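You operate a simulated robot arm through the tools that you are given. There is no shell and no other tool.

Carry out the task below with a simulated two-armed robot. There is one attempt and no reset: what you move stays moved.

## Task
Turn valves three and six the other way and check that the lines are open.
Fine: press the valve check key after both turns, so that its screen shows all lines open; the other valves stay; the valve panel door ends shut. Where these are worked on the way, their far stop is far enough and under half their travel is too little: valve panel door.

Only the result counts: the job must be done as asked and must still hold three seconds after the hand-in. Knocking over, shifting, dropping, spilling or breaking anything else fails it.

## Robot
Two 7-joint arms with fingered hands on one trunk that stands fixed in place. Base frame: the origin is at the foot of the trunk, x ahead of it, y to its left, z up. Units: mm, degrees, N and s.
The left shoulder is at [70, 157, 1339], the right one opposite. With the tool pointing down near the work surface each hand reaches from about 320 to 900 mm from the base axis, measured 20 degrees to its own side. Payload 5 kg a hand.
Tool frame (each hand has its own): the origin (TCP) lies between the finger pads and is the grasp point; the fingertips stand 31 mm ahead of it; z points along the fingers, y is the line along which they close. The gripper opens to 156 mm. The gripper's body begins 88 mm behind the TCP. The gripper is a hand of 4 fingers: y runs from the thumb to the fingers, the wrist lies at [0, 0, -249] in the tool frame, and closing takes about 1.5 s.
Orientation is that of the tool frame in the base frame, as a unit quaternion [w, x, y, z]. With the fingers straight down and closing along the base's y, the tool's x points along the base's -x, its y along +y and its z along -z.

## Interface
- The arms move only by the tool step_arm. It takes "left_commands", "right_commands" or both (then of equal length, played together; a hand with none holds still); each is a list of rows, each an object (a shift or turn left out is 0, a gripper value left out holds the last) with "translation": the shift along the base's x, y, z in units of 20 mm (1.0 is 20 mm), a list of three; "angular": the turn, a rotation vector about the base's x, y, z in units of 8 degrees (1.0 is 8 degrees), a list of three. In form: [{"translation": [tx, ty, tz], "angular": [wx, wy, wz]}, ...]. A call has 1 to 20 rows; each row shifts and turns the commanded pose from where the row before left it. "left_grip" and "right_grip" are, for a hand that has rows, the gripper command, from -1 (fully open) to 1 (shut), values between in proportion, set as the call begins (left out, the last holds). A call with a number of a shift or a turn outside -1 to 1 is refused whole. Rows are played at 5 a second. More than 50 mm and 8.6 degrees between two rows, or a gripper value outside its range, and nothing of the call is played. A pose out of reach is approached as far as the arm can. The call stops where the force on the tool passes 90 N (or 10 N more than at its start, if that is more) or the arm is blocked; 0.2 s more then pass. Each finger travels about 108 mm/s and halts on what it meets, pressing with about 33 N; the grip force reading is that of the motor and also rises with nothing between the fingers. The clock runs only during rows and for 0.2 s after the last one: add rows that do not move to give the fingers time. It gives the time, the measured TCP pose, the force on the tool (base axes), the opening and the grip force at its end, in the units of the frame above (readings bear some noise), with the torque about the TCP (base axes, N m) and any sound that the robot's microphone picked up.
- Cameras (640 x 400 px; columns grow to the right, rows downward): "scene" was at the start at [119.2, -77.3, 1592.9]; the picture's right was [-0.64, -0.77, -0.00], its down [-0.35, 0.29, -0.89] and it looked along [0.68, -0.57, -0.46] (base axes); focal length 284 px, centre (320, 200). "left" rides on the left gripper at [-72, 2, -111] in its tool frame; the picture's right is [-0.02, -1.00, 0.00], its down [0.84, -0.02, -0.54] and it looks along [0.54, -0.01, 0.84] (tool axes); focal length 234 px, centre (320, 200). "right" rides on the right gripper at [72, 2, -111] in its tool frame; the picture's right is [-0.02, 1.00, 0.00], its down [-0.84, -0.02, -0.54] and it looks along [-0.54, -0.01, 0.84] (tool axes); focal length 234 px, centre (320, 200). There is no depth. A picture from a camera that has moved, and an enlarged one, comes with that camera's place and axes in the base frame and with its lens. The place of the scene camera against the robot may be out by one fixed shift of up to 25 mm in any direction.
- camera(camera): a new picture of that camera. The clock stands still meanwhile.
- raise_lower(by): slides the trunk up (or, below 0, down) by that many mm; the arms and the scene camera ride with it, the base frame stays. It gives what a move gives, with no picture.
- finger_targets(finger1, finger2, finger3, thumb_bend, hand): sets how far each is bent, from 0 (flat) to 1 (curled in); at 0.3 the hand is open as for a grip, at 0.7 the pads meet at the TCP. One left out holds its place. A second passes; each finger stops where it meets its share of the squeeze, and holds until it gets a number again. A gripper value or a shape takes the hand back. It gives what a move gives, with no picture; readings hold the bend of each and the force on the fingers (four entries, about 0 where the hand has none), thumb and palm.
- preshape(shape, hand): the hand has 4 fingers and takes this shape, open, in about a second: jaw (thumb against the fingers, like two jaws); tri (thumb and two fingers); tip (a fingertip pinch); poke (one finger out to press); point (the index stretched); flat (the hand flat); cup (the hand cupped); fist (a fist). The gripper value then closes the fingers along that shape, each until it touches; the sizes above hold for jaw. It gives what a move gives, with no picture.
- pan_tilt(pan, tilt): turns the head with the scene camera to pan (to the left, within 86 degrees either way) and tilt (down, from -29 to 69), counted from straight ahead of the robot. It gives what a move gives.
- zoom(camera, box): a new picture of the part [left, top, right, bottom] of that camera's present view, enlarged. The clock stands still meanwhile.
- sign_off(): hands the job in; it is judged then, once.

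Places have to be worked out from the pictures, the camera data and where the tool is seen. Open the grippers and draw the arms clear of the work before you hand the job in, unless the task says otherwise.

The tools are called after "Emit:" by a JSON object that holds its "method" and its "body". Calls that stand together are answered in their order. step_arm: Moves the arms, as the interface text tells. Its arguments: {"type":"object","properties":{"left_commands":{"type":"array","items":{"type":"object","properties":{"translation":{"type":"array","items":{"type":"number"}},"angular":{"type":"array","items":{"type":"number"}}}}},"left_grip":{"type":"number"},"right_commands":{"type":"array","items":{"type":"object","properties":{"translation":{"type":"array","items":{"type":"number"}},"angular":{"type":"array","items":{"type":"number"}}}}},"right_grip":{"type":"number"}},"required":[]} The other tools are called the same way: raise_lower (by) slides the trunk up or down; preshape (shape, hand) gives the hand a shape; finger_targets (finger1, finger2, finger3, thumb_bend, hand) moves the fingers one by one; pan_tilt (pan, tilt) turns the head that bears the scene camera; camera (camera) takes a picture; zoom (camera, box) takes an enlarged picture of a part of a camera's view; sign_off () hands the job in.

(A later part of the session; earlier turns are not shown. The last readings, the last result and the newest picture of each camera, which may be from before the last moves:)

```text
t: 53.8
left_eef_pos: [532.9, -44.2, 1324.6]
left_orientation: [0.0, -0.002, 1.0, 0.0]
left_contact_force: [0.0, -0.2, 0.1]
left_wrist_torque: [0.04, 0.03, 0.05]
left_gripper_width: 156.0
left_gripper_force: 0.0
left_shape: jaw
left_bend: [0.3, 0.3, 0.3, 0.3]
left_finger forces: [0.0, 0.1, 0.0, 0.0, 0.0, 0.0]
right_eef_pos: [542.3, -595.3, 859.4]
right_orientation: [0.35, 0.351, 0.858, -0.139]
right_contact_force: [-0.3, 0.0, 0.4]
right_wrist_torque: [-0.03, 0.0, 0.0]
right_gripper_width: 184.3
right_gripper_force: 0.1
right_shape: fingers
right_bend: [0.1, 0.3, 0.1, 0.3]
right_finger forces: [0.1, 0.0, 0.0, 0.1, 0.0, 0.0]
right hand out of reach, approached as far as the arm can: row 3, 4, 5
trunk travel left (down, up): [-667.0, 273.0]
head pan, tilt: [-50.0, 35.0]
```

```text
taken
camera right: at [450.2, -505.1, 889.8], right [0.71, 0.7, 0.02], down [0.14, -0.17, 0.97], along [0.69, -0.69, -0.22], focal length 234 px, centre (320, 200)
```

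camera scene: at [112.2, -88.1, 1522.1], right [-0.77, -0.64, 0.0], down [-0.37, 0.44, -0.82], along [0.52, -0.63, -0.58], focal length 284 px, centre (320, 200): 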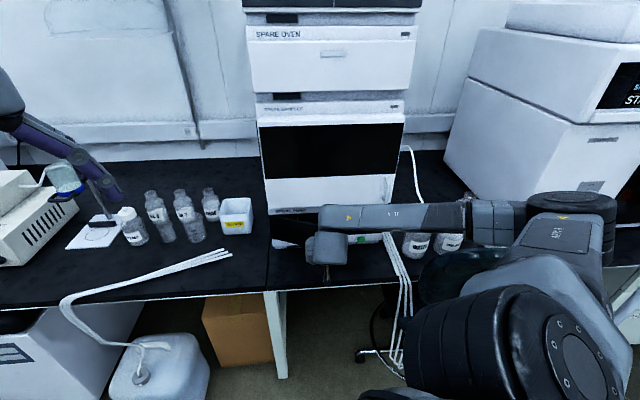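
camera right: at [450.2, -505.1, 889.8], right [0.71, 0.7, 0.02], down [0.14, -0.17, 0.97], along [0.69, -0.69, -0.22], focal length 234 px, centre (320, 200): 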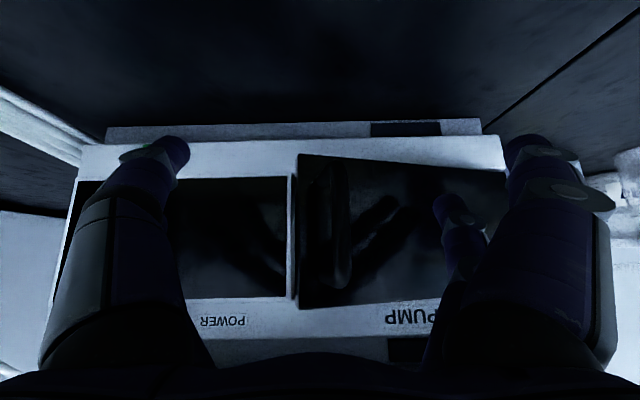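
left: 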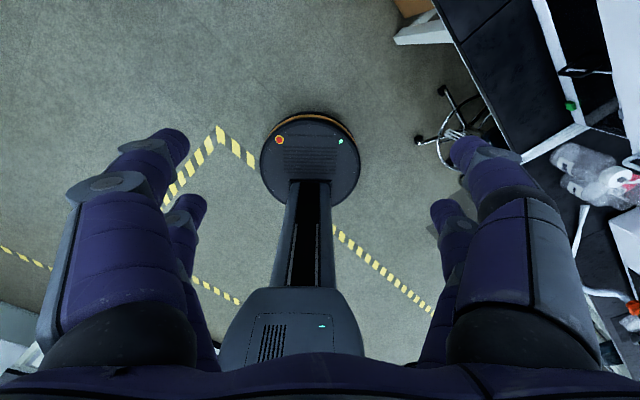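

Correction: finger2 is the upper one on the world-left side, finger3 the upper one on the world-right side. I open finger2 and curl finger3 and the thumb around the door's free edge.

Emit:
{"method": "finger_targets", "body": {"hand": "right", "finger1": 0.1, "finger2": 0.1, "finger3": 0.62, "thumb_bend": 0.62}}

Emit:
{"method": "camera", "body": {"camera": "right"}}

Emit:
{"method": "zoom", "body": {"camera": "right", "box": [200, 120, 440, 320]}}

```text
t: 54.8
left_eef_pos: [532.2, -43.8, 1325.0]
left_orientation: [0.0, -0.001, 1.0, 0.0]
left_contact_force: [0.0, -0.3, 0.5]
left_wrist_torque: [-0.04, 0.0, 0.01]
left_gripper_width: 156.0
left_gripper_force: 0.2
left_shape: jaw
left_bend: [0.3, 0.3, 0.3, 0.3]
left_finger forces: [0.0, 0.0, 0.0, 0.0, 0.0, 0.0]
right_eef_pos: [541.2, -595.3, 859.6]
right_orientation: [0.351, 0.35, 0.857, -0.139]
right_contact_force: [-0.9, -0.1, 0.1]
right_wrist_torque: [-0.01, 0.01, -0.02]
right_gripper_width: 122.3
right_gripper_force: 0.0
right_shape: fingers
right_bend: [0.1, 0.1, 0.62, 0.62]
right_finger forces: [0.0, 0.0, 0.0, 0.1, 0.0, 0.1]
trunk travel left (down, up): [-667.0, 273.0]
head pan, tilt: [-50.0, 35.0]
```

```text
taken
camera right: at [449.9, -504.9, 890.1], right [0.71, 0.7, 0.02], down [0.14, -0.17, 0.98], along [0.69, -0.69, -0.22], focal length 234 px, centre (320, 200)
```

right: 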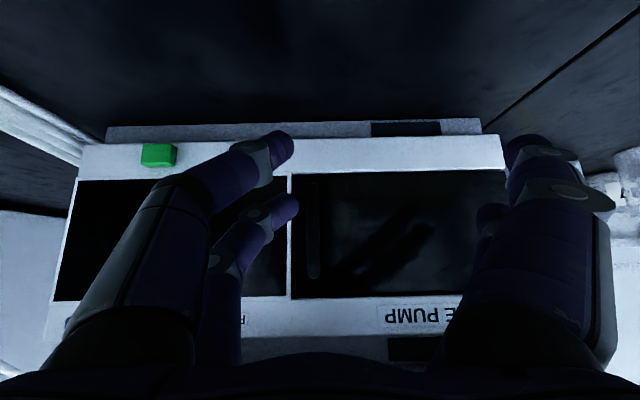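

```text
2.00 times, centred on (320, 220) of right
camera zoom: at [449.9, -504.9, 890.1], right [0.71, 0.7, 0.02], down [0.14, -0.17, 0.98], along [0.69, -0.69, -0.22], focal length 468 px, centre (320, 160)
```

zoom: 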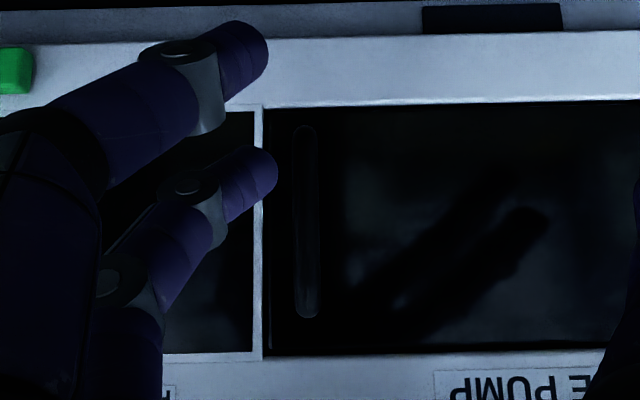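

The sweep pushed the door shut again (it swings freely). Better: hook the bar from its free (right) side with finger3 pointing toward the hinge, which won't bind as the door turns. I set finger3 half curled with the others open, then advance.

Emit:
{"method": "finger_targets", "body": {"hand": "right", "finger1": 0.1, "finger2": 0.1, "finger3": 0.5, "thumb_bend": 0.3}}

Emit:
{"method": "step_arm", "body": {"right_commands": [{"translation": [0.4, -0.2, 0]}, {"translation": [0.4, -0.3, 0]}, {"translation": [0.4, -0.3, 0]}, {}]}}

Emit:
{"method": "zoom", "body": {"camera": "right", "box": [200, 120, 440, 320]}}

```text
t: 55.8
left_eef_pos: [533.1, -43.5, 1325.3]
left_orientation: [0.0, -0.002, 1.0, 0.0]
left_contact_force: [0.3, 1.1, 0.2]
left_wrist_torque: [0.0, 0.01, 0.01]
left_gripper_width: 156.2
left_gripper_force: 0.0
left_shape: jaw
left_bend: [0.3, 0.3, 0.3, 0.3]
left_finger forces: [0.1, 0.1, 0.0, 0.0, 0.0, 0.0]
right_eef_pos: [539.8, -595.8, 860.0]
right_orientation: [0.35, 0.351, 0.857, -0.141]
right_contact_force: [-0.5, -0.2, 1.0]
right_wrist_torque: [0.0, 0.0, -0.02]
right_gripper_width: 184.4
right_gripper_force: 0.2
right_shape: fingers
right_bend: [0.1, 0.1, 0.5, 0.3]
right_finger forces: [0.0, 0.0, 0.0, 0.1, 0.0, 0.0]
trunk travel left (down, up): [-667.0, 273.0]
head pan, tilt: [-50.0, 35.0]
```

```text
t: 56.8
left_eef_pos: [533.3, -43.8, 1323.7]
left_orientation: [0.001, -0.001, 1.0, 0.0]
left_contact_force: [0.3, -0.5, -0.9]
left_wrist_torque: [0.02, -0.02, -0.01]
left_gripper_width: 155.9
left_gripper_force: 0.0
left_shape: jaw
left_bend: [0.3, 0.3, 0.3, 0.3]
left_finger forces: [0.1, 0.1, 0.0, 0.0, 0.1, 0.1]
right_eef_pos: [561.5, -615.3, 864.1]
right_orientation: [0.35, 0.351, 0.857, -0.14]
right_contact_force: [-3.5, 3.4, -0.1]
right_wrist_torque: [0.02, 0.04, -0.19]
right_gripper_width: 184.3
right_gripper_force: 2.0
right_shape: fingers
right_bend: [0.1, 0.1, 0.5, 0.3]
right_finger forces: [0.0, 0.1, 4.4, 0.0, 0.0, 0.0]
right hand out of reach, approached as far as the arm can: row 1, 3
trunk travel left (down, up): [-667.0, 273.0]
head pan, tilt: [-50.0, 35.0]
```

```text
2.00 times, centred on (320, 220) of right
camera zoom: at [470.5, -524.7, 894.0], right [0.71, 0.7, 0.02], down [0.14, -0.17, 0.97], along [0.69, -0.69, -0.22], focal length 468 px, centre (320, 160)
```

zoom: 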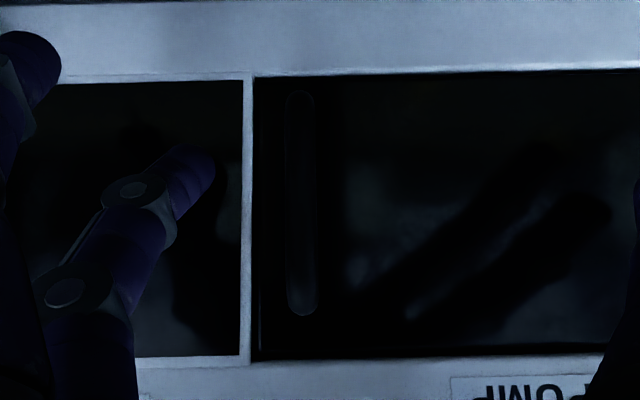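

Finger3's tip rests against the screen face just right of the bar (light touch). I ease back 3 mm and curl it so the tip slides behind the bar.

Emit:
{"method": "step_arm", "body": {"right_commands": [{"translation": [-0.1, 0.1, 0]}]}}

Emit:
{"method": "finger_targets", "body": {"hand": "right", "finger3": 0.7}}

Emit:
{"method": "zoom", "body": {"camera": "right", "box": [200, 120, 440, 320]}}

```text
t: 57.2
left_eef_pos: [533.1, -44.6, 1323.4]
left_orientation: [0.0, 0.0, 1.0, 0.0]
left_contact_force: [0.4, 0.3, -0.6]
left_wrist_torque: [-0.01, -0.01, 0.02]
left_gripper_width: 156.1
left_gripper_force: 0.0
left_shape: jaw
left_bend: [0.3, 0.3, 0.3, 0.3]
left_finger forces: [0.1, 0.0, 0.0, 0.0, 0.0, 0.0]
right_eef_pos: [559.4, -615.2, 863.6]
right_orientation: [0.351, 0.352, 0.856, -0.141]
right_contact_force: [0.6, 0.6, 0.1]
right_wrist_torque: [-0.01, -0.01, -0.01]
right_gripper_width: 184.3
right_gripper_force: 0.0
right_shape: fingers
right_bend: [0.1, 0.1, 0.5, 0.3]
right_finger forces: [0.1, 0.0, 0.0, 0.0, 0.0, 0.0]
trunk travel left (down, up): [-667.0, 273.0]
head pan, tilt: [-50.0, 35.0]
```

```text
t: 58.2
left_eef_pos: [533.1, -43.3, 1324.0]
left_orientation: [-0.001, -0.001, 1.0, 0.0]
left_contact_force: [0.0, 0.7, 0.5]
left_wrist_torque: [-0.02, 0.0, 0.01]
left_gripper_width: 156.0
left_gripper_force: 0.1
left_shape: jaw
left_bend: [0.3, 0.3, 0.3, 0.3]
left_finger forces: [0.1, 0.1, 0.1, 0.0, 0.0, 0.0]
right_eef_pos: [559.2, -614.3, 863.7]
right_orientation: [0.351, 0.351, 0.857, -0.14]
right_contact_force: [-0.2, -0.9, 0.3]
right_wrist_torque: [0.04, 0.0, 0.02]
right_gripper_width: 184.2
right_gripper_force: 0.2
right_shape: fingers
right_bend: [0.1, 0.1, 0.7, 0.3]
right_finger forces: [0.0, 0.1, 0.2, 0.0, 0.0, 0.1]
trunk travel left (down, up): [-667.0, 273.0]
head pan, tilt: [-50.0, 35.0]
```

```text
2.00 times, centred on (320, 220) of right
camera zoom: at [468.8, -524.0, 893.9], right [0.71, 0.7, 0.02], down [0.14, -0.17, 0.98], along [0.69, -0.69, -0.22], focal length 468 px, centre (320, 160)
```

zoom: 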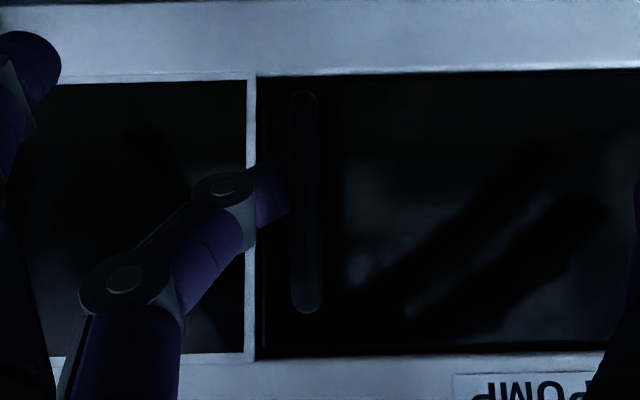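

The tip has reached the bar's right side. I curl a bit more to get behind it.

Emit:
{"method": "finger_targets", "body": {"hand": "right", "finger3": 0.78}}

Emit:
{"method": "zoom", "body": {"camera": "right", "box": [260, 160, 400, 280]}}

```text
t: 59.2
left_eef_pos: [533.4, -43.9, 1324.3]
left_orientation: [0.0, -0.001, 1.0, 0.0]
left_contact_force: [0.6, -1.3, -0.3]
left_wrist_torque: [0.01, -0.01, 0.0]
left_gripper_width: 156.2
left_gripper_force: 0.0
left_shape: jaw
left_bend: [0.3, 0.3, 0.3, 0.3]
left_finger forces: [0.1, 0.1, 0.1, 0.0, 0.0, 0.1]
right_eef_pos: [561.3, -615.3, 864.2]
right_orientation: [0.352, 0.351, 0.856, -0.14]
right_contact_force: [0.5, 1.0, 0.3]
right_wrist_torque: [0.0, 0.0, 0.0]
right_gripper_width: 184.6
right_gripper_force: 0.0
right_shape: fingers
right_bend: [0.1, 0.1, 0.78, 0.3]
right_finger forces: [0.0, 0.1, 0.1, 0.0, 0.1, 0.0]
trunk travel left (down, up): [-667.0, 273.0]
head pan, tilt: [-50.0, 35.0]
```

```text
3.33 times, centred on (330, 220) of right
camera zoom: at [468.8, -523.9, 894.0], right [0.71, 0.7, 0.02], down [0.14, -0.17, 0.98], along [0.69, -0.69, -0.22], focal length 781 px, centre (287, 133)
```

zoom: 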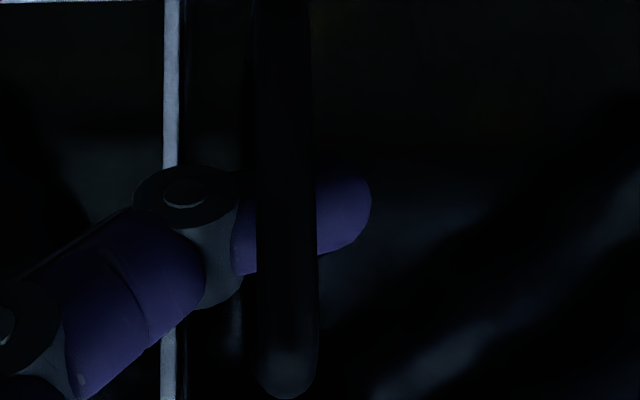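

Finger3 is now cleanly hooked behind the bar with no load. I pull along the hinge arc through about 30°.

Emit:
{"method": "step_arm", "body": {"right_commands": [{"translation": [-0.3, 0.3, 0]}, {"translation": [-0.43, 0.63, 0]}, {"translation": [-0.43, 0.63, 0]}, {"translation": [-0.31, 0.69, 0]}, {"translation": [-0.31, 0.69, 0]}, {"translation": [-0.19, 0.73, 0]}, {"translation": [-0.19, 0.73, 0]}]}}

Emit:
{"method": "camera", "body": {"camera": "right"}}

```text
t: 60.8
left_eef_pos: [532.2, -44.2, 1324.4]
left_orientation: [-0.001, -0.001, 1.0, 0.0]
left_contact_force: [0.7, 0.2, -1.5]
left_wrist_torque: [-0.01, 0.03, -0.01]
left_gripper_width: 155.9
left_gripper_force: 0.0
left_shape: jaw
left_bend: [0.3, 0.3, 0.3, 0.3]
left_finger forces: [0.1, 0.0, 0.0, 0.0, 0.1, 0.0]
right_eef_pos: [505.3, -536.5, 872.8]
right_orientation: [0.351, 0.351, 0.857, -0.139]
right_contact_force: [0.7, 0.3, 0.0]
right_wrist_torque: [-0.01, -0.02, -0.01]
right_gripper_width: 184.6
right_gripper_force: 0.0
right_shape: fingers
right_bend: [0.1, 0.1, 0.78, 0.3]
right_finger forces: [0.0, 0.0, 0.0, 0.1, 0.0, 0.1]
right hand out of reach, approached as far as the arm can: row 4, 6, 7
trunk travel left (down, up): [-667.0, 273.0]
head pan, tilt: [-50.0, 35.0]
```

```text
taken
camera right: at [414.2, -445.4, 903.1], right [0.71, 0.7, 0.02], down [0.14, -0.17, 0.98], along [0.69, -0.69, -0.22], focal length 234 px, centre (320, 200)
```

right: 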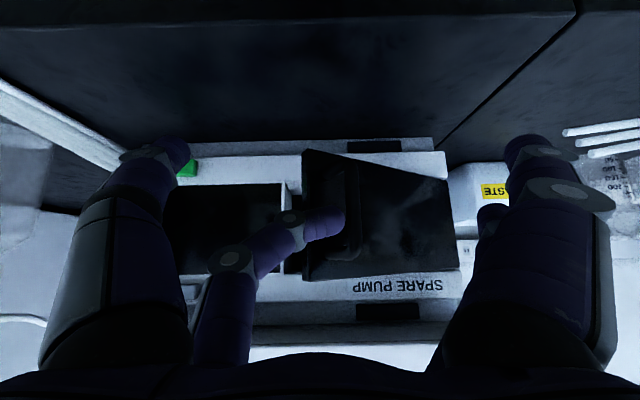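

The door is ~30° open with almost no load and the hook holding. I continue along the arc.

Emit:
{"method": "step_arm", "body": {"right_commands": [{"translation": [-0.06, 0.76, 0]}, {"translation": [-0.06, 0.76, 0]}, {"translation": [0.07, 0.755, 0]}, {"translation": [0.07, 0.755, 0]}, {"translation": [0.2, 0.73, 0]}, {"translation": [0.2, 0.73, 0]}]}}

Emit:
{"method": "camera", "body": {"camera": "right"}}

```text
t: 62.2
left_eef_pos: [532.3, -43.8, 1323.8]
left_orientation: [0.0, 0.0, 1.0, 0.0]
left_contact_force: [-0.2, 0.2, -0.7]
left_wrist_torque: [-0.01, 0.0, 0.0]
left_gripper_width: 156.0
left_gripper_force: 0.1
left_shape: jaw
left_bend: [0.3, 0.3, 0.3, 0.3]
left_finger forces: [0.0, 0.1, 0.0, 0.0, 0.0, 0.1]
right_eef_pos: [483.3, -477.7, 906.9]
right_orientation: [0.35, 0.35, 0.858, -0.139]
right_contact_force: [-0.5, -0.2, 0.4]
right_wrist_torque: [-0.02, 0.01, 0.01]
right_gripper_width: 184.4
right_gripper_force: 0.1
right_shape: fingers
right_bend: [0.1, 0.1, 0.78, 0.3]
right_finger forces: [0.0, 0.0, 0.0, 0.1, 0.1, 0.1]
right hand out of reach, approached as far as the arm can: row 1, 2, 3, 4, 5, 6
trunk travel left (down, up): [-667.0, 273.0]
head pan, tilt: [-50.0, 35.0]
```

```text
taken
camera right: at [392.1, -386.9, 936.5], right [0.71, 0.7, 0.02], down [0.14, -0.17, 0.98], along [0.69, -0.69, -0.22], focal length 234 px, centre (320, 200)
```

right: 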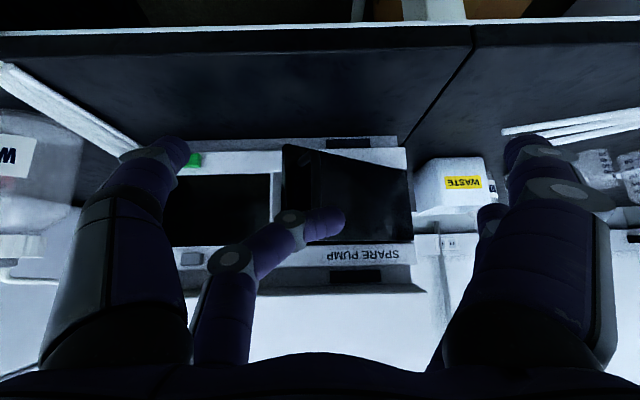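

The hand drifted upward at the arm's limit and slipped off the bar, but the door stands ~35° open. Next I'll push it from behind its free edge: yaw the hand to point along +x, extend finger1/finger2 (left side), curl the others, and come around from the right.

Emit:
{"method": "step_arm", "body": {"right_commands": [{"translation": [-0.45, 0.2, 0], "angular": [0, 0, 0.94]}, {"translation": [-0.45, 0, 0], "angular": [0, 0, 0.94]}, {"translation": [-0.45, 0, 0], "angular": [0, 0, 0.94]}, {"translation": [-0.45, 0, 0], "angular": [0, 0, 0.94]}, {"translation": [-0.45, 0, 0], "angular": [0, 0, 0.94]}, {"translation": [-0.45, 0, 0], "angular": [0, 0, 0.94]}]}}

Emit:
{"method": "finger_targets", "body": {"hand": "right", "finger1": 0.3, "finger2": 0.3, "finger3": 0.85, "thumb_bend": 0.85}}

Emit:
{"method": "camera", "body": {"camera": "right"}}

Emit:
{"method": "camera", "body": {"camera": "scene"}}

```text
t: 63.6
left_eef_pos: [532.6, -42.9, 1324.5]
left_orientation: [-0.001, -0.001, 1.0, 0.001]
left_contact_force: [0.8, -0.4, -1.6]
left_wrist_torque: [0.0, 0.03, 0.01]
left_gripper_width: 155.9
left_gripper_force: 0.0
left_shape: jaw
left_bend: [0.3, 0.3, 0.3, 0.3]
left_finger forces: [0.0, 0.0, 0.1, 0.0, 0.1, 0.0]
right_eef_pos: [430.6, -475.4, 907.4]
right_orientation: [0.379, -0.004, 0.925, 0.005]
right_contact_force: [0.2, -0.4, 0.5]
right_wrist_torque: [0.0, -0.01, 0.01]
right_gripper_width: 184.9
right_gripper_force: 0.0
right_shape: fingers
right_bend: [0.1, 0.1, 0.78, 0.3]
right_finger forces: [0.0, 0.1, 0.1, 0.0, 0.0, 0.0]
trunk travel left (down, up): [-667.0, 273.0]
head pan, tilt: [-50.0, 35.0]
```

```text
t: 64.6
left_eef_pos: [533.8, -43.7, 1322.9]
left_orientation: [0.0, -0.001, 1.0, 0.0]
left_contact_force: [-0.1, 0.1, -0.7]
left_wrist_torque: [0.0, -0.03, -0.03]
left_gripper_width: 155.8
left_gripper_force: 0.1
left_shape: jaw
left_bend: [0.3, 0.3, 0.3, 0.3]
left_finger forces: [0.0, 0.0, 0.0, 0.0, 0.1, 0.0]
right_eef_pos: [431.2, -476.2, 907.3]
right_orientation: [0.378, -0.004, 0.926, 0.005]
right_contact_force: [0.4, -0.6, -0.1]
right_wrist_torque: [-0.01, 0.0, 0.01]
right_gripper_width: 56.8
right_gripper_force: 0.1
right_shape: fingers
right_bend: [0.3, 0.3, 0.85, 0.85]
right_finger forces: [0.1, 0.0, 0.0, 0.0, 0.1, 0.1]
trunk travel left (down, up): [-667.0, 273.0]
head pan, tilt: [-50.0, 35.0]
```

```text
taken
camera right: at [302.1, -475.4, 937.1], right [0.01, 1.0, 0.02], down [0.22, -0.02, 0.98], along [0.98, 0.0, -0.22], focal length 234 px, centre (320, 200)
```

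right: 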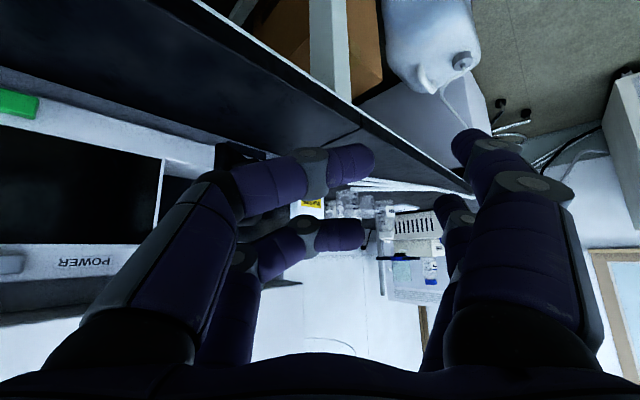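

```text
taken
camera scene: at [105.5, -86.2, 1522.8], right [-0.77, -0.64, 0.0], down [-0.37, 0.44, -0.82], along [0.53, -0.63, -0.57], focal length 284 px, centre (320, 200)
```

scene: 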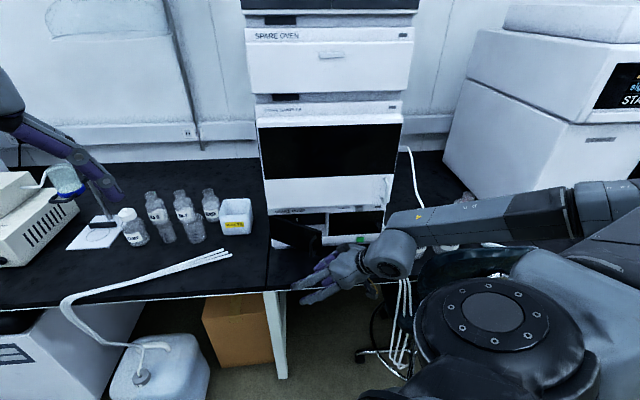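

The hand points along +x now, unobstructed. I zoom in on the door from the head to see its angle and the interior.

Emit:
{"method": "zoom", "body": {"camera": "scene", "box": [255, 195, 405, 295]}}

```text
4.00 times, centred on (330, 245) of scene
camera zoom: at [105.5, -86.2, 1522.8], right [-0.77, -0.64, 0.0], down [-0.37, 0.44, -0.82], along [0.53, -0.63, -0.57], focal length 1137 px, centre (280, 20)
```

zoom: 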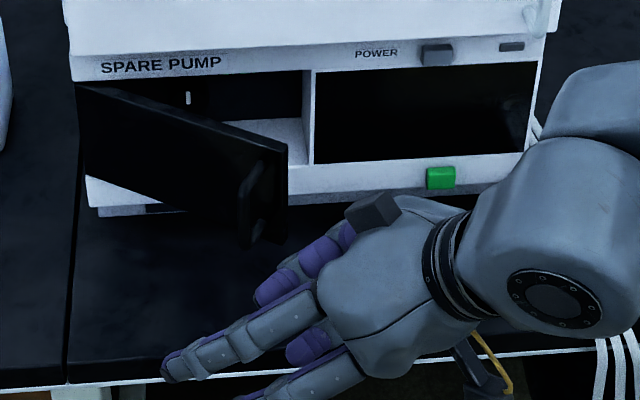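

The door is ~40° open and shows a recess with something pale inside. I move the hand around to the right of the door's free edge.

Emit:
{"method": "step_arm", "body": {"right_commands": [{"translation": [0, -0.93, -0.17]}, {"translation": [0, -0.93, -0.17]}, {"translation": [0, -0.93, -0.17]}, {"translation": [0, -0.93, -0.17]}, {"translation": [0, -0.93, -0.17]}, {"translation": [0, -0.93, -0.17]}, {"translation": [0, -0.93, -0.17]}, {"translation": [0, -0.93, -0.17]}, {"translation": [0, -0.93, -0.17]}, {"translation": [0, -0.93, -0.17]}]}}

Emit:
{"method": "camera", "body": {"camera": "right"}}

Emit:
{"method": "zoom", "body": {"camera": "scene", "box": [255, 195, 405, 295]}}

```text
t: 66.8
left_eef_pos: [533.9, -43.1, 1324.5]
left_orientation: [0.0, -0.001, 1.0, 0.001]
left_contact_force: [0.4, -0.5, -0.7]
left_wrist_torque: [0.02, 0.0, 0.03]
left_gripper_width: 156.0
left_gripper_force: 0.1
left_shape: jaw
left_bend: [0.3, 0.3, 0.3, 0.3]
left_finger forces: [0.0, 0.1, 0.0, 0.0, 0.0, 0.1]
right_eef_pos: [430.9, -662.6, 874.6]
right_orientation: [0.378, -0.004, 0.926, 0.005]
right_contact_force: [1.4, -0.1, 0.6]
right_wrist_torque: [0.01, 0.03, 0.0]
right_gripper_width: 56.9
right_gripper_force: 0.0
right_shape: fingers
right_bend: [0.3, 0.3, 0.85, 0.85]
right_finger forces: [0.1, 0.0, 0.0, 0.0, 0.0, 0.0]
trunk travel left (down, up): [-667.0, 273.0]
head pan, tilt: [-50.0, 35.0]
```

```text
taken
camera right: at [303.5, -661.9, 905.3], right [0.01, 1.0, 0.02], down [0.22, -0.02, 0.98], along [0.98, 0.0, -0.22], focal length 234 px, centre (320, 200)
```

right: 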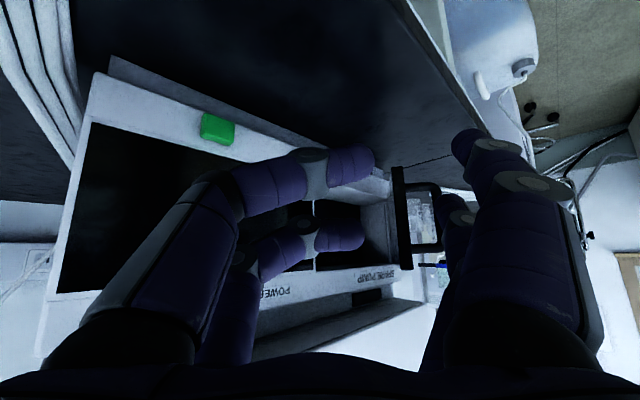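

```text
4.00 times, centred on (330, 245) of scene
camera zoom: at [105.7, -86.4, 1522.8], right [-0.77, -0.64, 0.0], down [-0.37, 0.44, -0.82], along [0.53, -0.63, -0.57], focal length 1137 px, centre (280, 20)
```

zoom: 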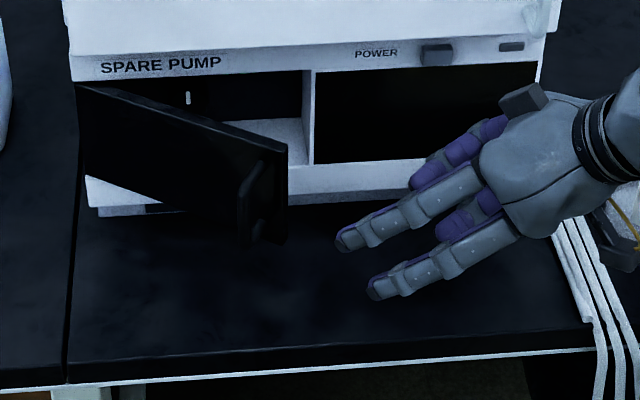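

From this camera the door is seen edge-on: free edge at about (530, -584), door ~27° open. The extended fingers line up with the edge itself, so I bend finger1/2 inward to 0.5 and look.

Emit:
{"method": "finger_targets", "body": {"hand": "right", "finger1": 0.5, "finger2": 0.5, "finger3": 0.9, "thumb_bend": 0.9}}

Emit:
{"method": "camera", "body": {"camera": "right"}}

```text
t: 67.8
left_eef_pos: [533.8, -44.0, 1324.6]
left_orientation: [0.001, 0.0, 1.0, 0.001]
left_contact_force: [-0.2, -0.2, 0.7]
left_wrist_torque: [0.02, 0.01, 0.02]
left_gripper_width: 155.7
left_gripper_force: 0.2
left_shape: jaw
left_bend: [0.3, 0.3, 0.3, 0.3]
left_finger forces: [0.0, 0.0, 0.1, 0.0, 0.0, 0.0]
right_eef_pos: [432.2, -661.7, 875.1]
right_orientation: [0.379, -0.004, 0.925, 0.005]
right_contact_force: [-0.4, -0.6, 0.5]
right_wrist_torque: [-0.02, 0.0, 0.01]
right_gripper_width: 27.8
right_gripper_force: 0.1
right_shape: fingers
right_bend: [0.5, 0.5, 0.9, 0.9]
right_finger forces: [0.1, 0.1, 0.0, 0.1, 0.1, 0.1]
trunk travel left (down, up): [-667.0, 273.0]
head pan, tilt: [-50.0, 35.0]
```

```text
taken
camera right: at [303.5, -661.7, 905.5], right [0.01, 1.0, 0.02], down [0.22, -0.02, 0.98], along [0.98, 0.0, -0.22], focal length 234 px, centre (320, 200)
```

right: 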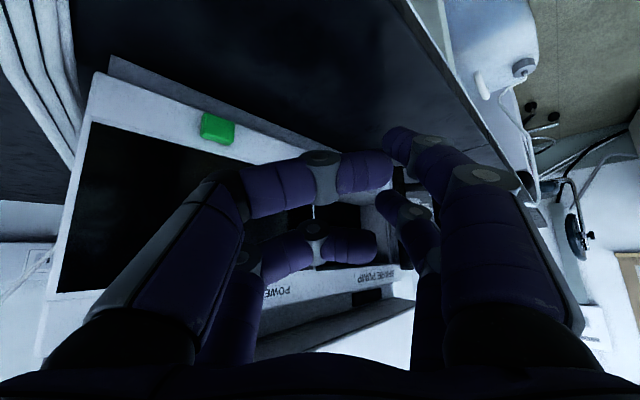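

The curled digits would hit the screen if I pushed in like this. Instead I point the hand straight down, keep only the far pair (finger2/3) as a probe, and slide it in behind the free edge from the right at about c≈805, staying clear of the sampler front (c≈837).

Emit:
{"method": "step_arm", "body": {"right_commands": [{"translation": [0.1, 0, 0.35], "angular": [0, 0.94, 0]}, {"translation": [0.1, 0, 0.35], "angular": [0, 0.94, 0]}, {"translation": [0.1, 0, 0.35], "angular": [0, 0.94, 0]}, {"translation": [0.1, 0, 0.35], "angular": [0, 0.94, 0]}, {"translation": [0.1, 0, 0.35], "angular": [0, 0.94, 0]}, {"translation": [0.1, 0, 0.35], "angular": [0, 0.94, 0]}, {"angular": [0, 0, -0.94]}, {"angular": [0, 0, -0.94]}, {"angular": [0, 0, -0.94]}, {"angular": [0, 0, -0.94]}, {"angular": [0, 0, -0.94]}, {"angular": [0, 0, -0.94]}]}}

Emit:
{"method": "finger_targets", "body": {"hand": "right", "finger1": 0.95, "finger2": 0.68, "finger3": 0.68, "thumb_bend": 0.95}}

Emit:
{"method": "camera", "body": {"camera": "right"}}

Emit:
{"method": "zoom", "body": {"camera": "scene", "box": [255, 165, 435, 285]}}

```text
t: 68.6
left_eef_pos: [525.5, -34.2, 1328.7]
left_orientation: [0.003, -0.003, 1.0, -0.004]
left_contact_force: [0.5, 0.6, -0.9]
left_wrist_torque: [-0.01, 0.06, -0.01]
left_gripper_width: 155.7
left_gripper_force: 0.2
left_shape: jaw
left_bend: [0.3, 0.3, 0.3, 0.3]
left_finger forces: [0.0, 0.0, 0.1, 0.0, 0.0, 0.0]
right_eef_pos: [520.0, -636.0, 1002.0]
right_orientation: [0.355, -0.014, 0.935, 0.019]
right_contact_force: [-53.3, 34.9, 16.4]
right_wrist_torque: [-1.84, -2.15, -1.41]
right_gripper_width: 28.2
right_gripper_force: 31.0
right_shape: fingers
right_bend: [0.5, 0.45, 0.89, 0.9]
right_finger forces: [0.1, 0.1, 61.7, 0.0, 0.1, 0.1]
trunk travel left (down, up): [-667.0, 273.0]
head pan, tilt: [-50.0, 35.0]
stopped in row 3 (right hand): the force on the tool passed its limit at 91 N (the readings are from after the stop); the commanded pose is now the measured one
```

```text
t: 69.6
left_eef_pos: [528.3, -38.9, 1327.2]
left_orientation: [0.003, -0.002, 1.0, -0.003]
left_contact_force: [-0.3, 0.0, 1.0]
left_wrist_torque: [0.01, 0.01, -0.01]
left_gripper_width: 155.7
left_gripper_force: 0.0
left_shape: jaw
left_bend: [0.3, 0.3, 0.3, 0.3]
left_finger forces: [0.0, 0.0, 0.1, 0.0, 0.1, 0.0]
right_eef_pos: [520.8, -642.4, 1000.0]
right_orientation: [0.357, -0.01, 0.934, 0.017]
right_contact_force: [-39.0, 29.3, -2.7]
right_wrist_torque: [-1.15, -1.61, -0.85]
right_gripper_width: 17.0
right_gripper_force: 23.4
right_shape: fingers
right_bend: [0.85, 0.44, 0.7, 0.99]
right_finger forces: [0.0, 0.0, 47.7, 0.0, 0.1, 0.1]
trunk travel left (down, up): [-667.0, 273.0]
head pan, tilt: [-50.0, 35.0]
```

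```text
taken
camera right: at [394.0, -645.6, 1036.5], right [-0.01, 1.0, 0.04], down [0.26, -0.04, 0.96], along [0.96, 0.03, -0.26], focal length 234 px, centre (320, 200)
```

right: 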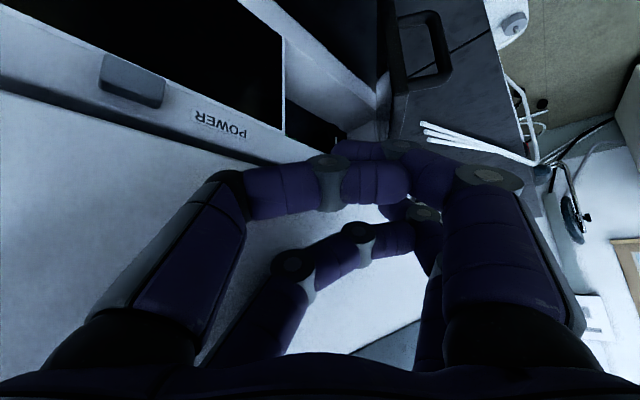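

```text
3.33 times, centred on (345, 225) of scene
camera zoom: at [98.8, -80.9, 1523.4], right [-0.77, -0.64, 0.0], down [-0.36, 0.44, -0.82], along [0.53, -0.63, -0.57], focal length 948 px, centre (237, 117)
```

zoom: 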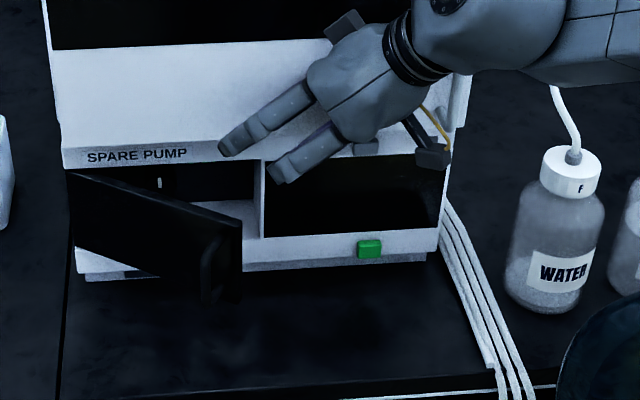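

The arm jumped between joint solutions and bumped the sampler front (stop at 91 N). I back straight away from the stack gently and then check nothing shifted.

Emit:
{"method": "step_arm", "body": {"right_commands": [{"translation": [-0.4, 0.4, 0]}, {"translation": [-0.4, 0.4, 0]}, {"translation": [-0.5, 0.5, 0]}]}}

Emit:
{"method": "camera", "body": {"camera": "scene"}}

```text
t: 70.4
left_eef_pos: [531.7, -42.7, 1323.8]
left_orientation: [0.001, -0.001, 1.0, 0.0]
left_contact_force: [-0.9, -0.5, -1.4]
left_wrist_torque: [0.0, -0.03, 0.02]
left_gripper_width: 156.0
left_gripper_force: 0.1
left_shape: jaw
left_bend: [0.3, 0.3, 0.3, 0.3]
left_finger forces: [0.0, 0.1, 0.1, 0.1, 0.1, 0.0]
right_eef_pos: [500.8, -623.1, 998.3]
right_orientation: [0.358, -0.007, 0.934, 0.015]
right_contact_force: [-6.5, 2.4, 1.9]
right_wrist_torque: [-0.07, -0.1, -0.1]
right_gripper_width: 15.2
right_gripper_force: 3.4
right_shape: fingers
right_bend: [0.89, 0.68, 0.7, 0.99]
right_finger forces: [0.0, 0.0, 6.8, 0.0, 0.1, 0.0]
trunk travel left (down, up): [-667.0, 273.0]
head pan, tilt: [-50.0, 35.0]
```

```text
taken
camera scene: at [104.4, -86.1, 1522.9], right [-0.77, -0.64, 0.0], down [-0.37, 0.44, -0.82], along [0.53, -0.63, -0.57], focal length 284 px, centre (320, 200)
```

scene: 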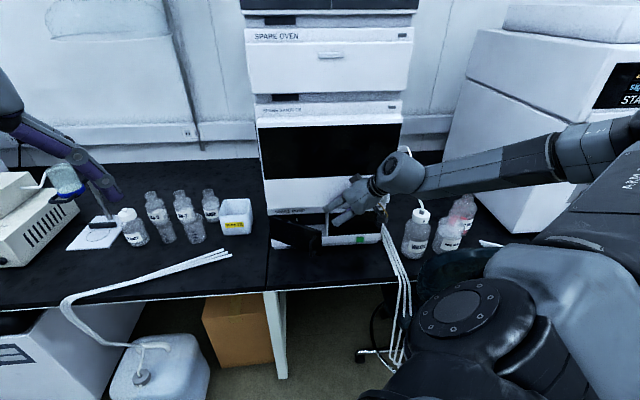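

The stack looks unmoved. I retreat further from it.

Emit:
{"method": "step_arm", "body": {"right_commands": [{"translation": [-0.7, 0.7, 0.3]}, {"translation": [-0.7, 0.7, 0.3]}, {"translation": [-0.7, 0.7, 0.3]}, {"translation": [-0.7, 0.7, 0]}]}}

Emit:
{"method": "zoom", "body": {"camera": "scene", "box": [245, 80, 425, 290]}}

```text
t: 71.4
left_eef_pos: [532.7, -41.9, 1324.9]
left_orientation: [0.0, -0.002, 1.0, -0.001]
left_contact_force: [0.0, -0.8, -0.4]
left_wrist_torque: [0.0, -0.03, -0.03]
left_gripper_width: 155.9
left_gripper_force: 0.0
left_shape: jaw
left_bend: [0.3, 0.3, 0.3, 0.3]
left_finger forces: [0.0, 0.1, 0.0, 0.1, 0.1, 0.0]
right_eef_pos: [446.2, -565.1, 1016.2]
right_orientation: [0.357, -0.008, 0.934, 0.017]
right_contact_force: [0.2, -0.2, -0.3]
right_wrist_torque: [0.0, 0.0, 0.0]
right_gripper_width: 14.5
right_gripper_force: 0.1
right_shape: fingers
right_bend: [0.9, 0.68, 0.68, 1.0]
right_finger forces: [0.1, 0.1, 0.0, 0.0, 0.1, 0.1]
trunk travel left (down, up): [-667.0, 273.0]
head pan, tilt: [-50.0, 35.0]
```

```text
1.90 times, centred on (335, 185) of scene
camera zoom: at [104.4, -84.9, 1522.9], right [-0.77, -0.64, 0.0], down [-0.37, 0.44, -0.82], along [0.53, -0.63, -0.57], focal length 542 px, centre (291, 229)
```

zoom: 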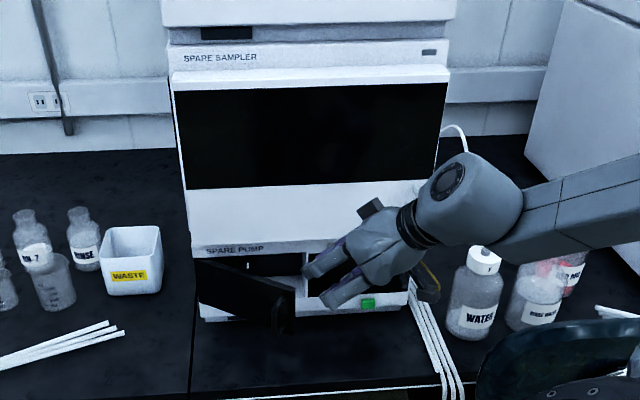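

Clear now. From this safe spot I pitch the hand down in small calls, watching for jumps.

Emit:
{"method": "step_arm", "body": {"right_commands": [{"translation": [-0.5, 0.5, 0], "angular": [0, 0.94, 0]}, {"translation": [0, 0, 0], "angular": [0, 0.94, 0]}, {"translation": [0, 0, 0], "angular": [0, 0.94, 0]}]}}

Emit:
{"method": "step_arm", "body": {"right_commands": [{"angular": [0, 0.94, 0]}, {"angular": [0, 0.94, 0]}, {"angular": [0, 0.94, 0]}, {"angular": [0, 0, -0.94]}, {"angular": [0, 0, -0.94]}, {"angular": [0, 0, -0.94]}]}}

Emit:
{"method": "camera", "body": {"camera": "scene"}}

```text
t: 72.2
left_eef_pos: [536.1, -43.3, 1323.6]
left_orientation: [-0.001, -0.003, 1.0, 0.001]
left_contact_force: [0.3, 0.1, -0.1]
left_wrist_torque: [-0.01, 0.01, 0.02]
left_gripper_width: 155.7
left_gripper_force: 0.2
left_shape: jaw
left_bend: [0.3, 0.3, 0.3, 0.3]
left_finger forces: [0.1, 0.0, 0.1, 0.1, 0.1, 0.0]
right_eef_pos: [437.0, -554.7, 1015.2]
right_orientation: [0.166, -0.006, 0.986, 0.019]
right_contact_force: [0.5, 0.2, 0.1]
right_wrist_torque: [-0.01, 0.03, -0.02]
right_gripper_width: 14.4
right_gripper_force: 0.1
right_shape: fingers
right_bend: [0.91, 0.68, 0.68, 1.0]
right_finger forces: [0.1, 0.0, 0.1, 0.0, 0.1, 0.0]
trunk travel left (down, up): [-667.0, 273.0]
head pan, tilt: [-50.0, 35.0]
```

```text
t: 73.6
left_eef_pos: [533.2, -40.9, 1323.8]
left_orientation: [0.0, -0.002, 1.0, 0.0]
left_contact_force: [0.6, 0.1, -0.4]
left_wrist_torque: [0.02, 0.01, 0.02]
left_gripper_width: 155.9
left_gripper_force: 0.0
left_shape: jaw
left_bend: [0.3, 0.3, 0.3, 0.3]
left_finger forces: [0.0, 0.0, 0.1, 0.0, 0.0, 0.0]
right_eef_pos: [435.7, -555.4, 1016.7]
right_orientation: [-0.025, 0.195, 0.98, 0.024]
right_contact_force: [-0.4, -0.3, 0.9]
right_wrist_torque: [0.0, -0.01, -0.03]
right_gripper_width: 14.4
right_gripper_force: 0.0
right_shape: fingers
right_bend: [0.91, 0.68, 0.68, 1.0]
right_finger forces: [0.0, 0.1, 0.1, 0.1, 0.0, 0.0]
trunk travel left (down, up): [-667.0, 273.0]
head pan, tilt: [-50.0, 35.0]
```

```text
taken
camera scene: at [105.9, -86.1, 1522.7], right [-0.77, -0.64, 0.0], down [-0.37, 0.44, -0.82], along [0.53, -0.63, -0.57], focal length 284 px, centre (320, 200)
```

scene: 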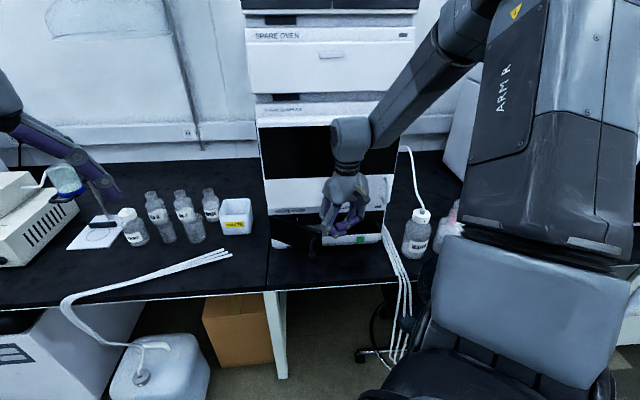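

The arm flipped into an elbow-high posture, which looks better suited. I finish the yaw, splay thumb and finger1 flat, keep finger2/3 as a downward probe, and position above/in front of the door top.

Emit:
{"method": "step_arm", "body": {"right_commands": [{"translation": [0.5, 0.1, -0.3], "angular": [0, 0, -0.94]}, {"translation": [0.5, 0.1, -0.3], "angular": [0, 0, -0.94]}, {"translation": [0.5, 0.1, -0.3], "angular": [0, 0, -0.94]}, {"translation": [0.6, 0.2, -0.4]}, {"translation": [0.6, 0.2, -0.4]}, {"translation": [0.6, 0.2, -0.4]}, {"translation": [0.6, 0.2, -0.4]}]}}

Emit:
{"method": "finger_targets", "body": {"hand": "right", "finger1": 0.0, "finger2": 0.68, "finger3": 0.68, "thumb_bend": 0.0}}

Emit:
{"method": "camera", "body": {"camera": "right"}}

Emit:
{"method": "zoom", "body": {"camera": "scene", "box": [245, 140, 425, 290]}}

```text
t: 75.2
left_eef_pos: [534.5, -41.8, 1324.2]
left_orientation: [0.0, -0.001, 1.0, 0.001]
left_contact_force: [0.7, -0.6, 0.3]
left_wrist_torque: [-0.05, 0.01, 0.04]
left_gripper_width: 156.2
left_gripper_force: 0.1
left_shape: jaw
left_bend: [0.3, 0.3, 0.3, 0.3]
left_finger forces: [0.0, 0.1, 0.0, 0.0, 0.0, 0.0]
right_eef_pos: [514.9, -533.4, 966.2]
right_orientation: [-0.02, 0.382, 0.923, 0.029]
right_contact_force: [0.1, -0.2, -0.2]
right_wrist_torque: [0.01, 0.02, 0.02]
right_gripper_width: 14.1
right_gripper_force: 0.1
right_shape: fingers
right_bend: [0.91, 0.68, 0.68, 1.0]
right_finger forces: [0.0, 0.1, 0.0, 0.0, 0.0, 0.0]
trunk travel left (down, up): [-667.0, 273.0]
head pan, tilt: [-50.0, 35.0]
```

```text
t: 76.2
left_eef_pos: [533.6, -42.9, 1324.2]
left_orientation: [0.0, -0.002, 1.0, -0.001]
left_contact_force: [-0.7, -0.7, -0.2]
left_wrist_torque: [0.0, -0.02, -0.04]
left_gripper_width: 155.8
left_gripper_force: 0.1
left_shape: jaw
left_bend: [0.3, 0.3, 0.3, 0.3]
left_finger forces: [0.0, 0.0, 0.0, 0.1, 0.1, 0.1]
right_eef_pos: [514.2, -534.0, 966.2]
right_orientation: [-0.02, 0.382, 0.924, 0.029]
right_contact_force: [-0.6, 0.2, 0.2]
right_wrist_torque: [0.01, 0.02, 0.0]
right_gripper_width: 226.9
right_gripper_force: 0.2
right_shape: fingers
right_bend: [0.0, 0.68, 0.68, 0.0]
right_finger forces: [0.0, 0.0, 0.1, 0.1, 0.1, 0.0]
trunk travel left (down, up): [-667.0, 273.0]
head pan, tilt: [-50.0, 35.0]
```

```text
taken
camera right: at [466.2, -489.4, 1082.5], right [0.72, 0.69, 0.04], down [0.59, -0.64, 0.49], along [0.36, -0.34, -0.87], focal length 234 px, centre (320, 200)
```

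right: 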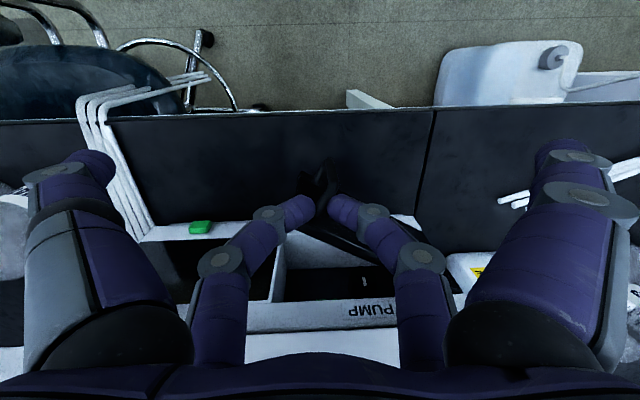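

```text
2.67 times, centred on (335, 215) of scene
camera zoom: at [105.6, -85.9, 1522.8], right [-0.77, -0.64, 0.0], down [-0.37, 0.44, -0.82], along [0.53, -0.63, -0.57], focal length 758 px, centre (280, 160)
```

zoom: 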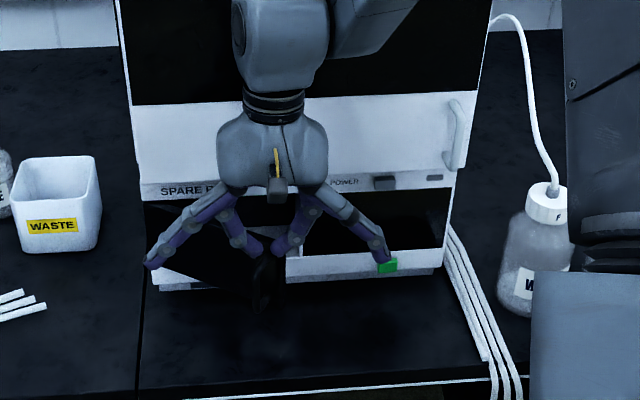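

I zoom the hand camera on the probe tips versus the door top.

Emit:
{"method": "zoom", "body": {"camera": "right", "box": [220, 140, 480, 330]}}

```text
2.11 times, centred on (350, 235) of right
camera zoom: at [466.2, -489.4, 1082.5], right [0.72, 0.69, 0.04], down [0.59, -0.64, 0.49], along [0.36, -0.34, -0.87], focal length 493 px, centre (257, 126)
```

zoom: 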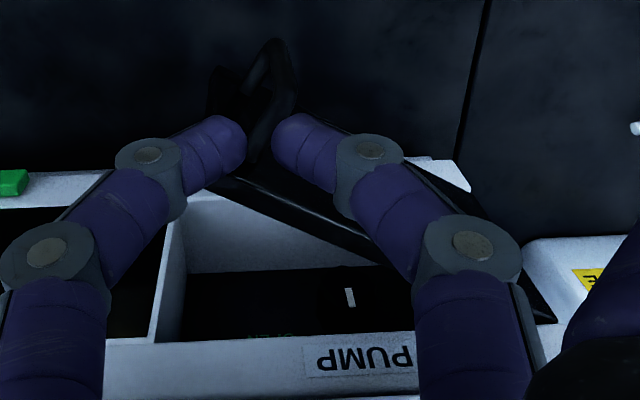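

The door is ~30° open, free edge top corner at about (541, -579, 920), and inside I can see a dark back panel with a small white mark. I tilt the hand back slightly, and move forward above the door so the probe is just behind its top edge.

Emit:
{"method": "step_arm", "body": {"right_commands": [{"angular": [-0.69, -0.5, 0]}, {"angular": [-0.69, -0.5, 0]}, {"translation": [0.78, -0.58, 0]}, {"translation": [0.78, -0.58, 0]}, {"translation": [0.78, -0.58, 0]}]}}

Emit:
{"method": "camera", "body": {"camera": "right"}}

Emit:
{"method": "zoom", "body": {"camera": "right", "box": [220, 140, 480, 330]}}

```text
t: 77.4
left_eef_pos: [533.9, -42.5, 1323.8]
left_orientation: [0.0, -0.002, 1.0, 0.0]
left_contact_force: [0.4, -0.3, 0.8]
left_wrist_torque: [-0.02, 0.01, 0.01]
left_gripper_width: 155.9
left_gripper_force: 0.0
left_shape: jaw
left_bend: [0.3, 0.3, 0.3, 0.3]
left_finger forces: [0.1, 0.1, 0.0, 0.0, 0.0, 0.0]
right_eef_pos: [560.1, -567.7, 963.8]
right_orientation: [0.081, 0.38, 0.921, -0.034]
right_contact_force: [-0.4, -0.3, 0.2]
right_wrist_torque: [0.0, -0.01, 0.03]
right_gripper_width: 227.0
right_gripper_force: 0.1
right_shape: fingers
right_bend: [0.0, 0.68, 0.68, 0.0]
right_finger forces: [0.0, 0.0, 0.0, 0.0, 0.0, 0.1]
trunk travel left (down, up): [-667.0, 273.0]
head pan, tilt: [-50.0, 35.0]
```

```text
taken
camera right: at [496.9, -503.6, 1061.5], right [0.72, 0.69, 0.0], down [0.5, -0.53, 0.68], along [0.48, -0.49, -0.73], focal length 234 px, centre (320, 200)
```

right: 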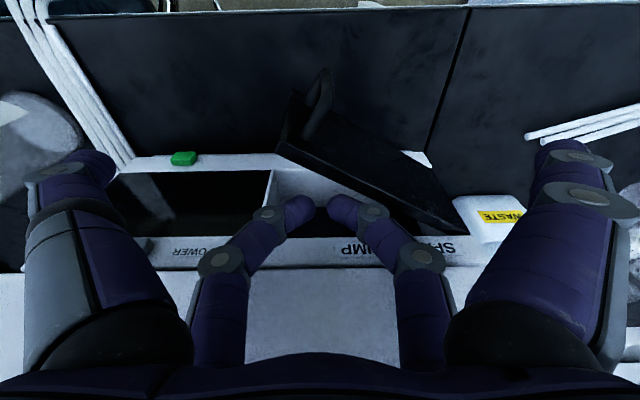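

```text
2.11 times, centred on (350, 235) of right
camera zoom: at [496.9, -503.6, 1061.5], right [0.72, 0.69, 0.0], down [0.5, -0.53, 0.68], along [0.48, -0.49, -0.73], focal length 493 px, centre (257, 126)
```

zoom: 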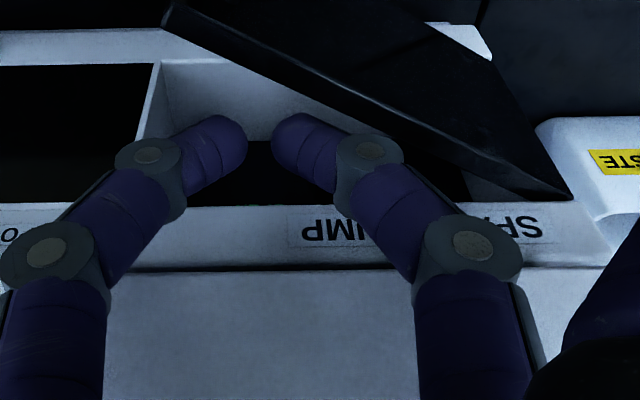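

The probe is now behind the door's top edge. I descend about 66 mm so the tips go below the door's top, then check.

Emit:
{"method": "step_arm", "body": {"right_commands": [{"translation": [-0.1, -0.1, -0.8]}, {"translation": [-0.1, -0.1, -0.8]}, {"translation": [0, 0, -0.85]}, {"translation": [0, 0, -0.85]}]}}

Emit:
{"method": "camera", "body": {"camera": "right"}}

Emit:
{"method": "zoom", "body": {"camera": "scene", "box": [245, 140, 425, 290]}}

```text
t: 78.4
left_eef_pos: [534.1, -42.1, 1324.0]
left_orientation: [0.0, -0.002, 1.0, 0.0]
left_contact_force: [0.2, -0.9, -0.4]
left_wrist_torque: [-0.01, -0.01, -0.01]
left_gripper_width: 156.1
left_gripper_force: 0.2
left_shape: jaw
left_bend: [0.3, 0.3, 0.3, 0.3]
left_finger forces: [0.0, 0.0, 0.0, 0.0, 0.0, 0.0]
right_eef_pos: [557.1, -574.2, 899.1]
right_orientation: [0.082, 0.379, 0.921, -0.033]
right_contact_force: [0.6, 0.2, 0.3]
right_wrist_torque: [0.05, 0.03, 0.02]
right_gripper_width: 226.6
right_gripper_force: 0.0
right_shape: fingers
right_bend: [0.0, 0.68, 0.68, 0.0]
right_finger forces: [0.1, 0.0, 0.0, 0.1, 0.1, 0.1]
trunk travel left (down, up): [-667.0, 273.0]
head pan, tilt: [-50.0, 35.0]
```

```text
taken
camera right: at [493.2, -509.3, 996.1], right [0.72, 0.69, 0.0], down [0.5, -0.53, 0.68], along [0.48, -0.49, -0.73], focal length 234 px, centre (320, 200)
```

right: 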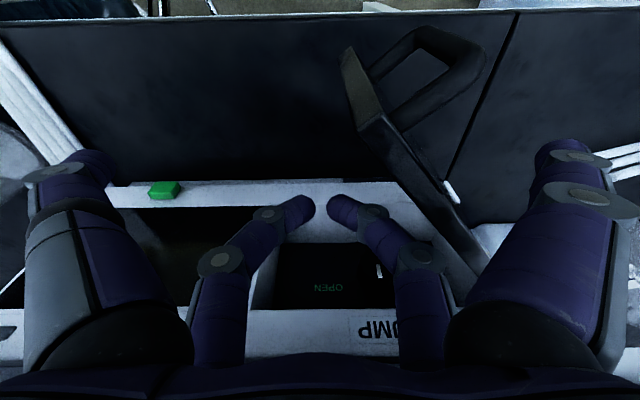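

```text
2.67 times, centred on (335, 215) of scene
camera zoom: at [106.3, -86.1, 1522.7], right [-0.77, -0.64, 0.0], down [-0.37, 0.44, -0.82], along [0.53, -0.63, -0.57], focal length 758 px, centre (280, 160)
```

zoom: 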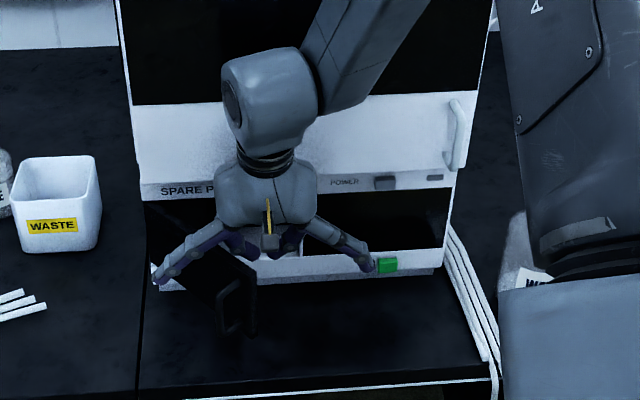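

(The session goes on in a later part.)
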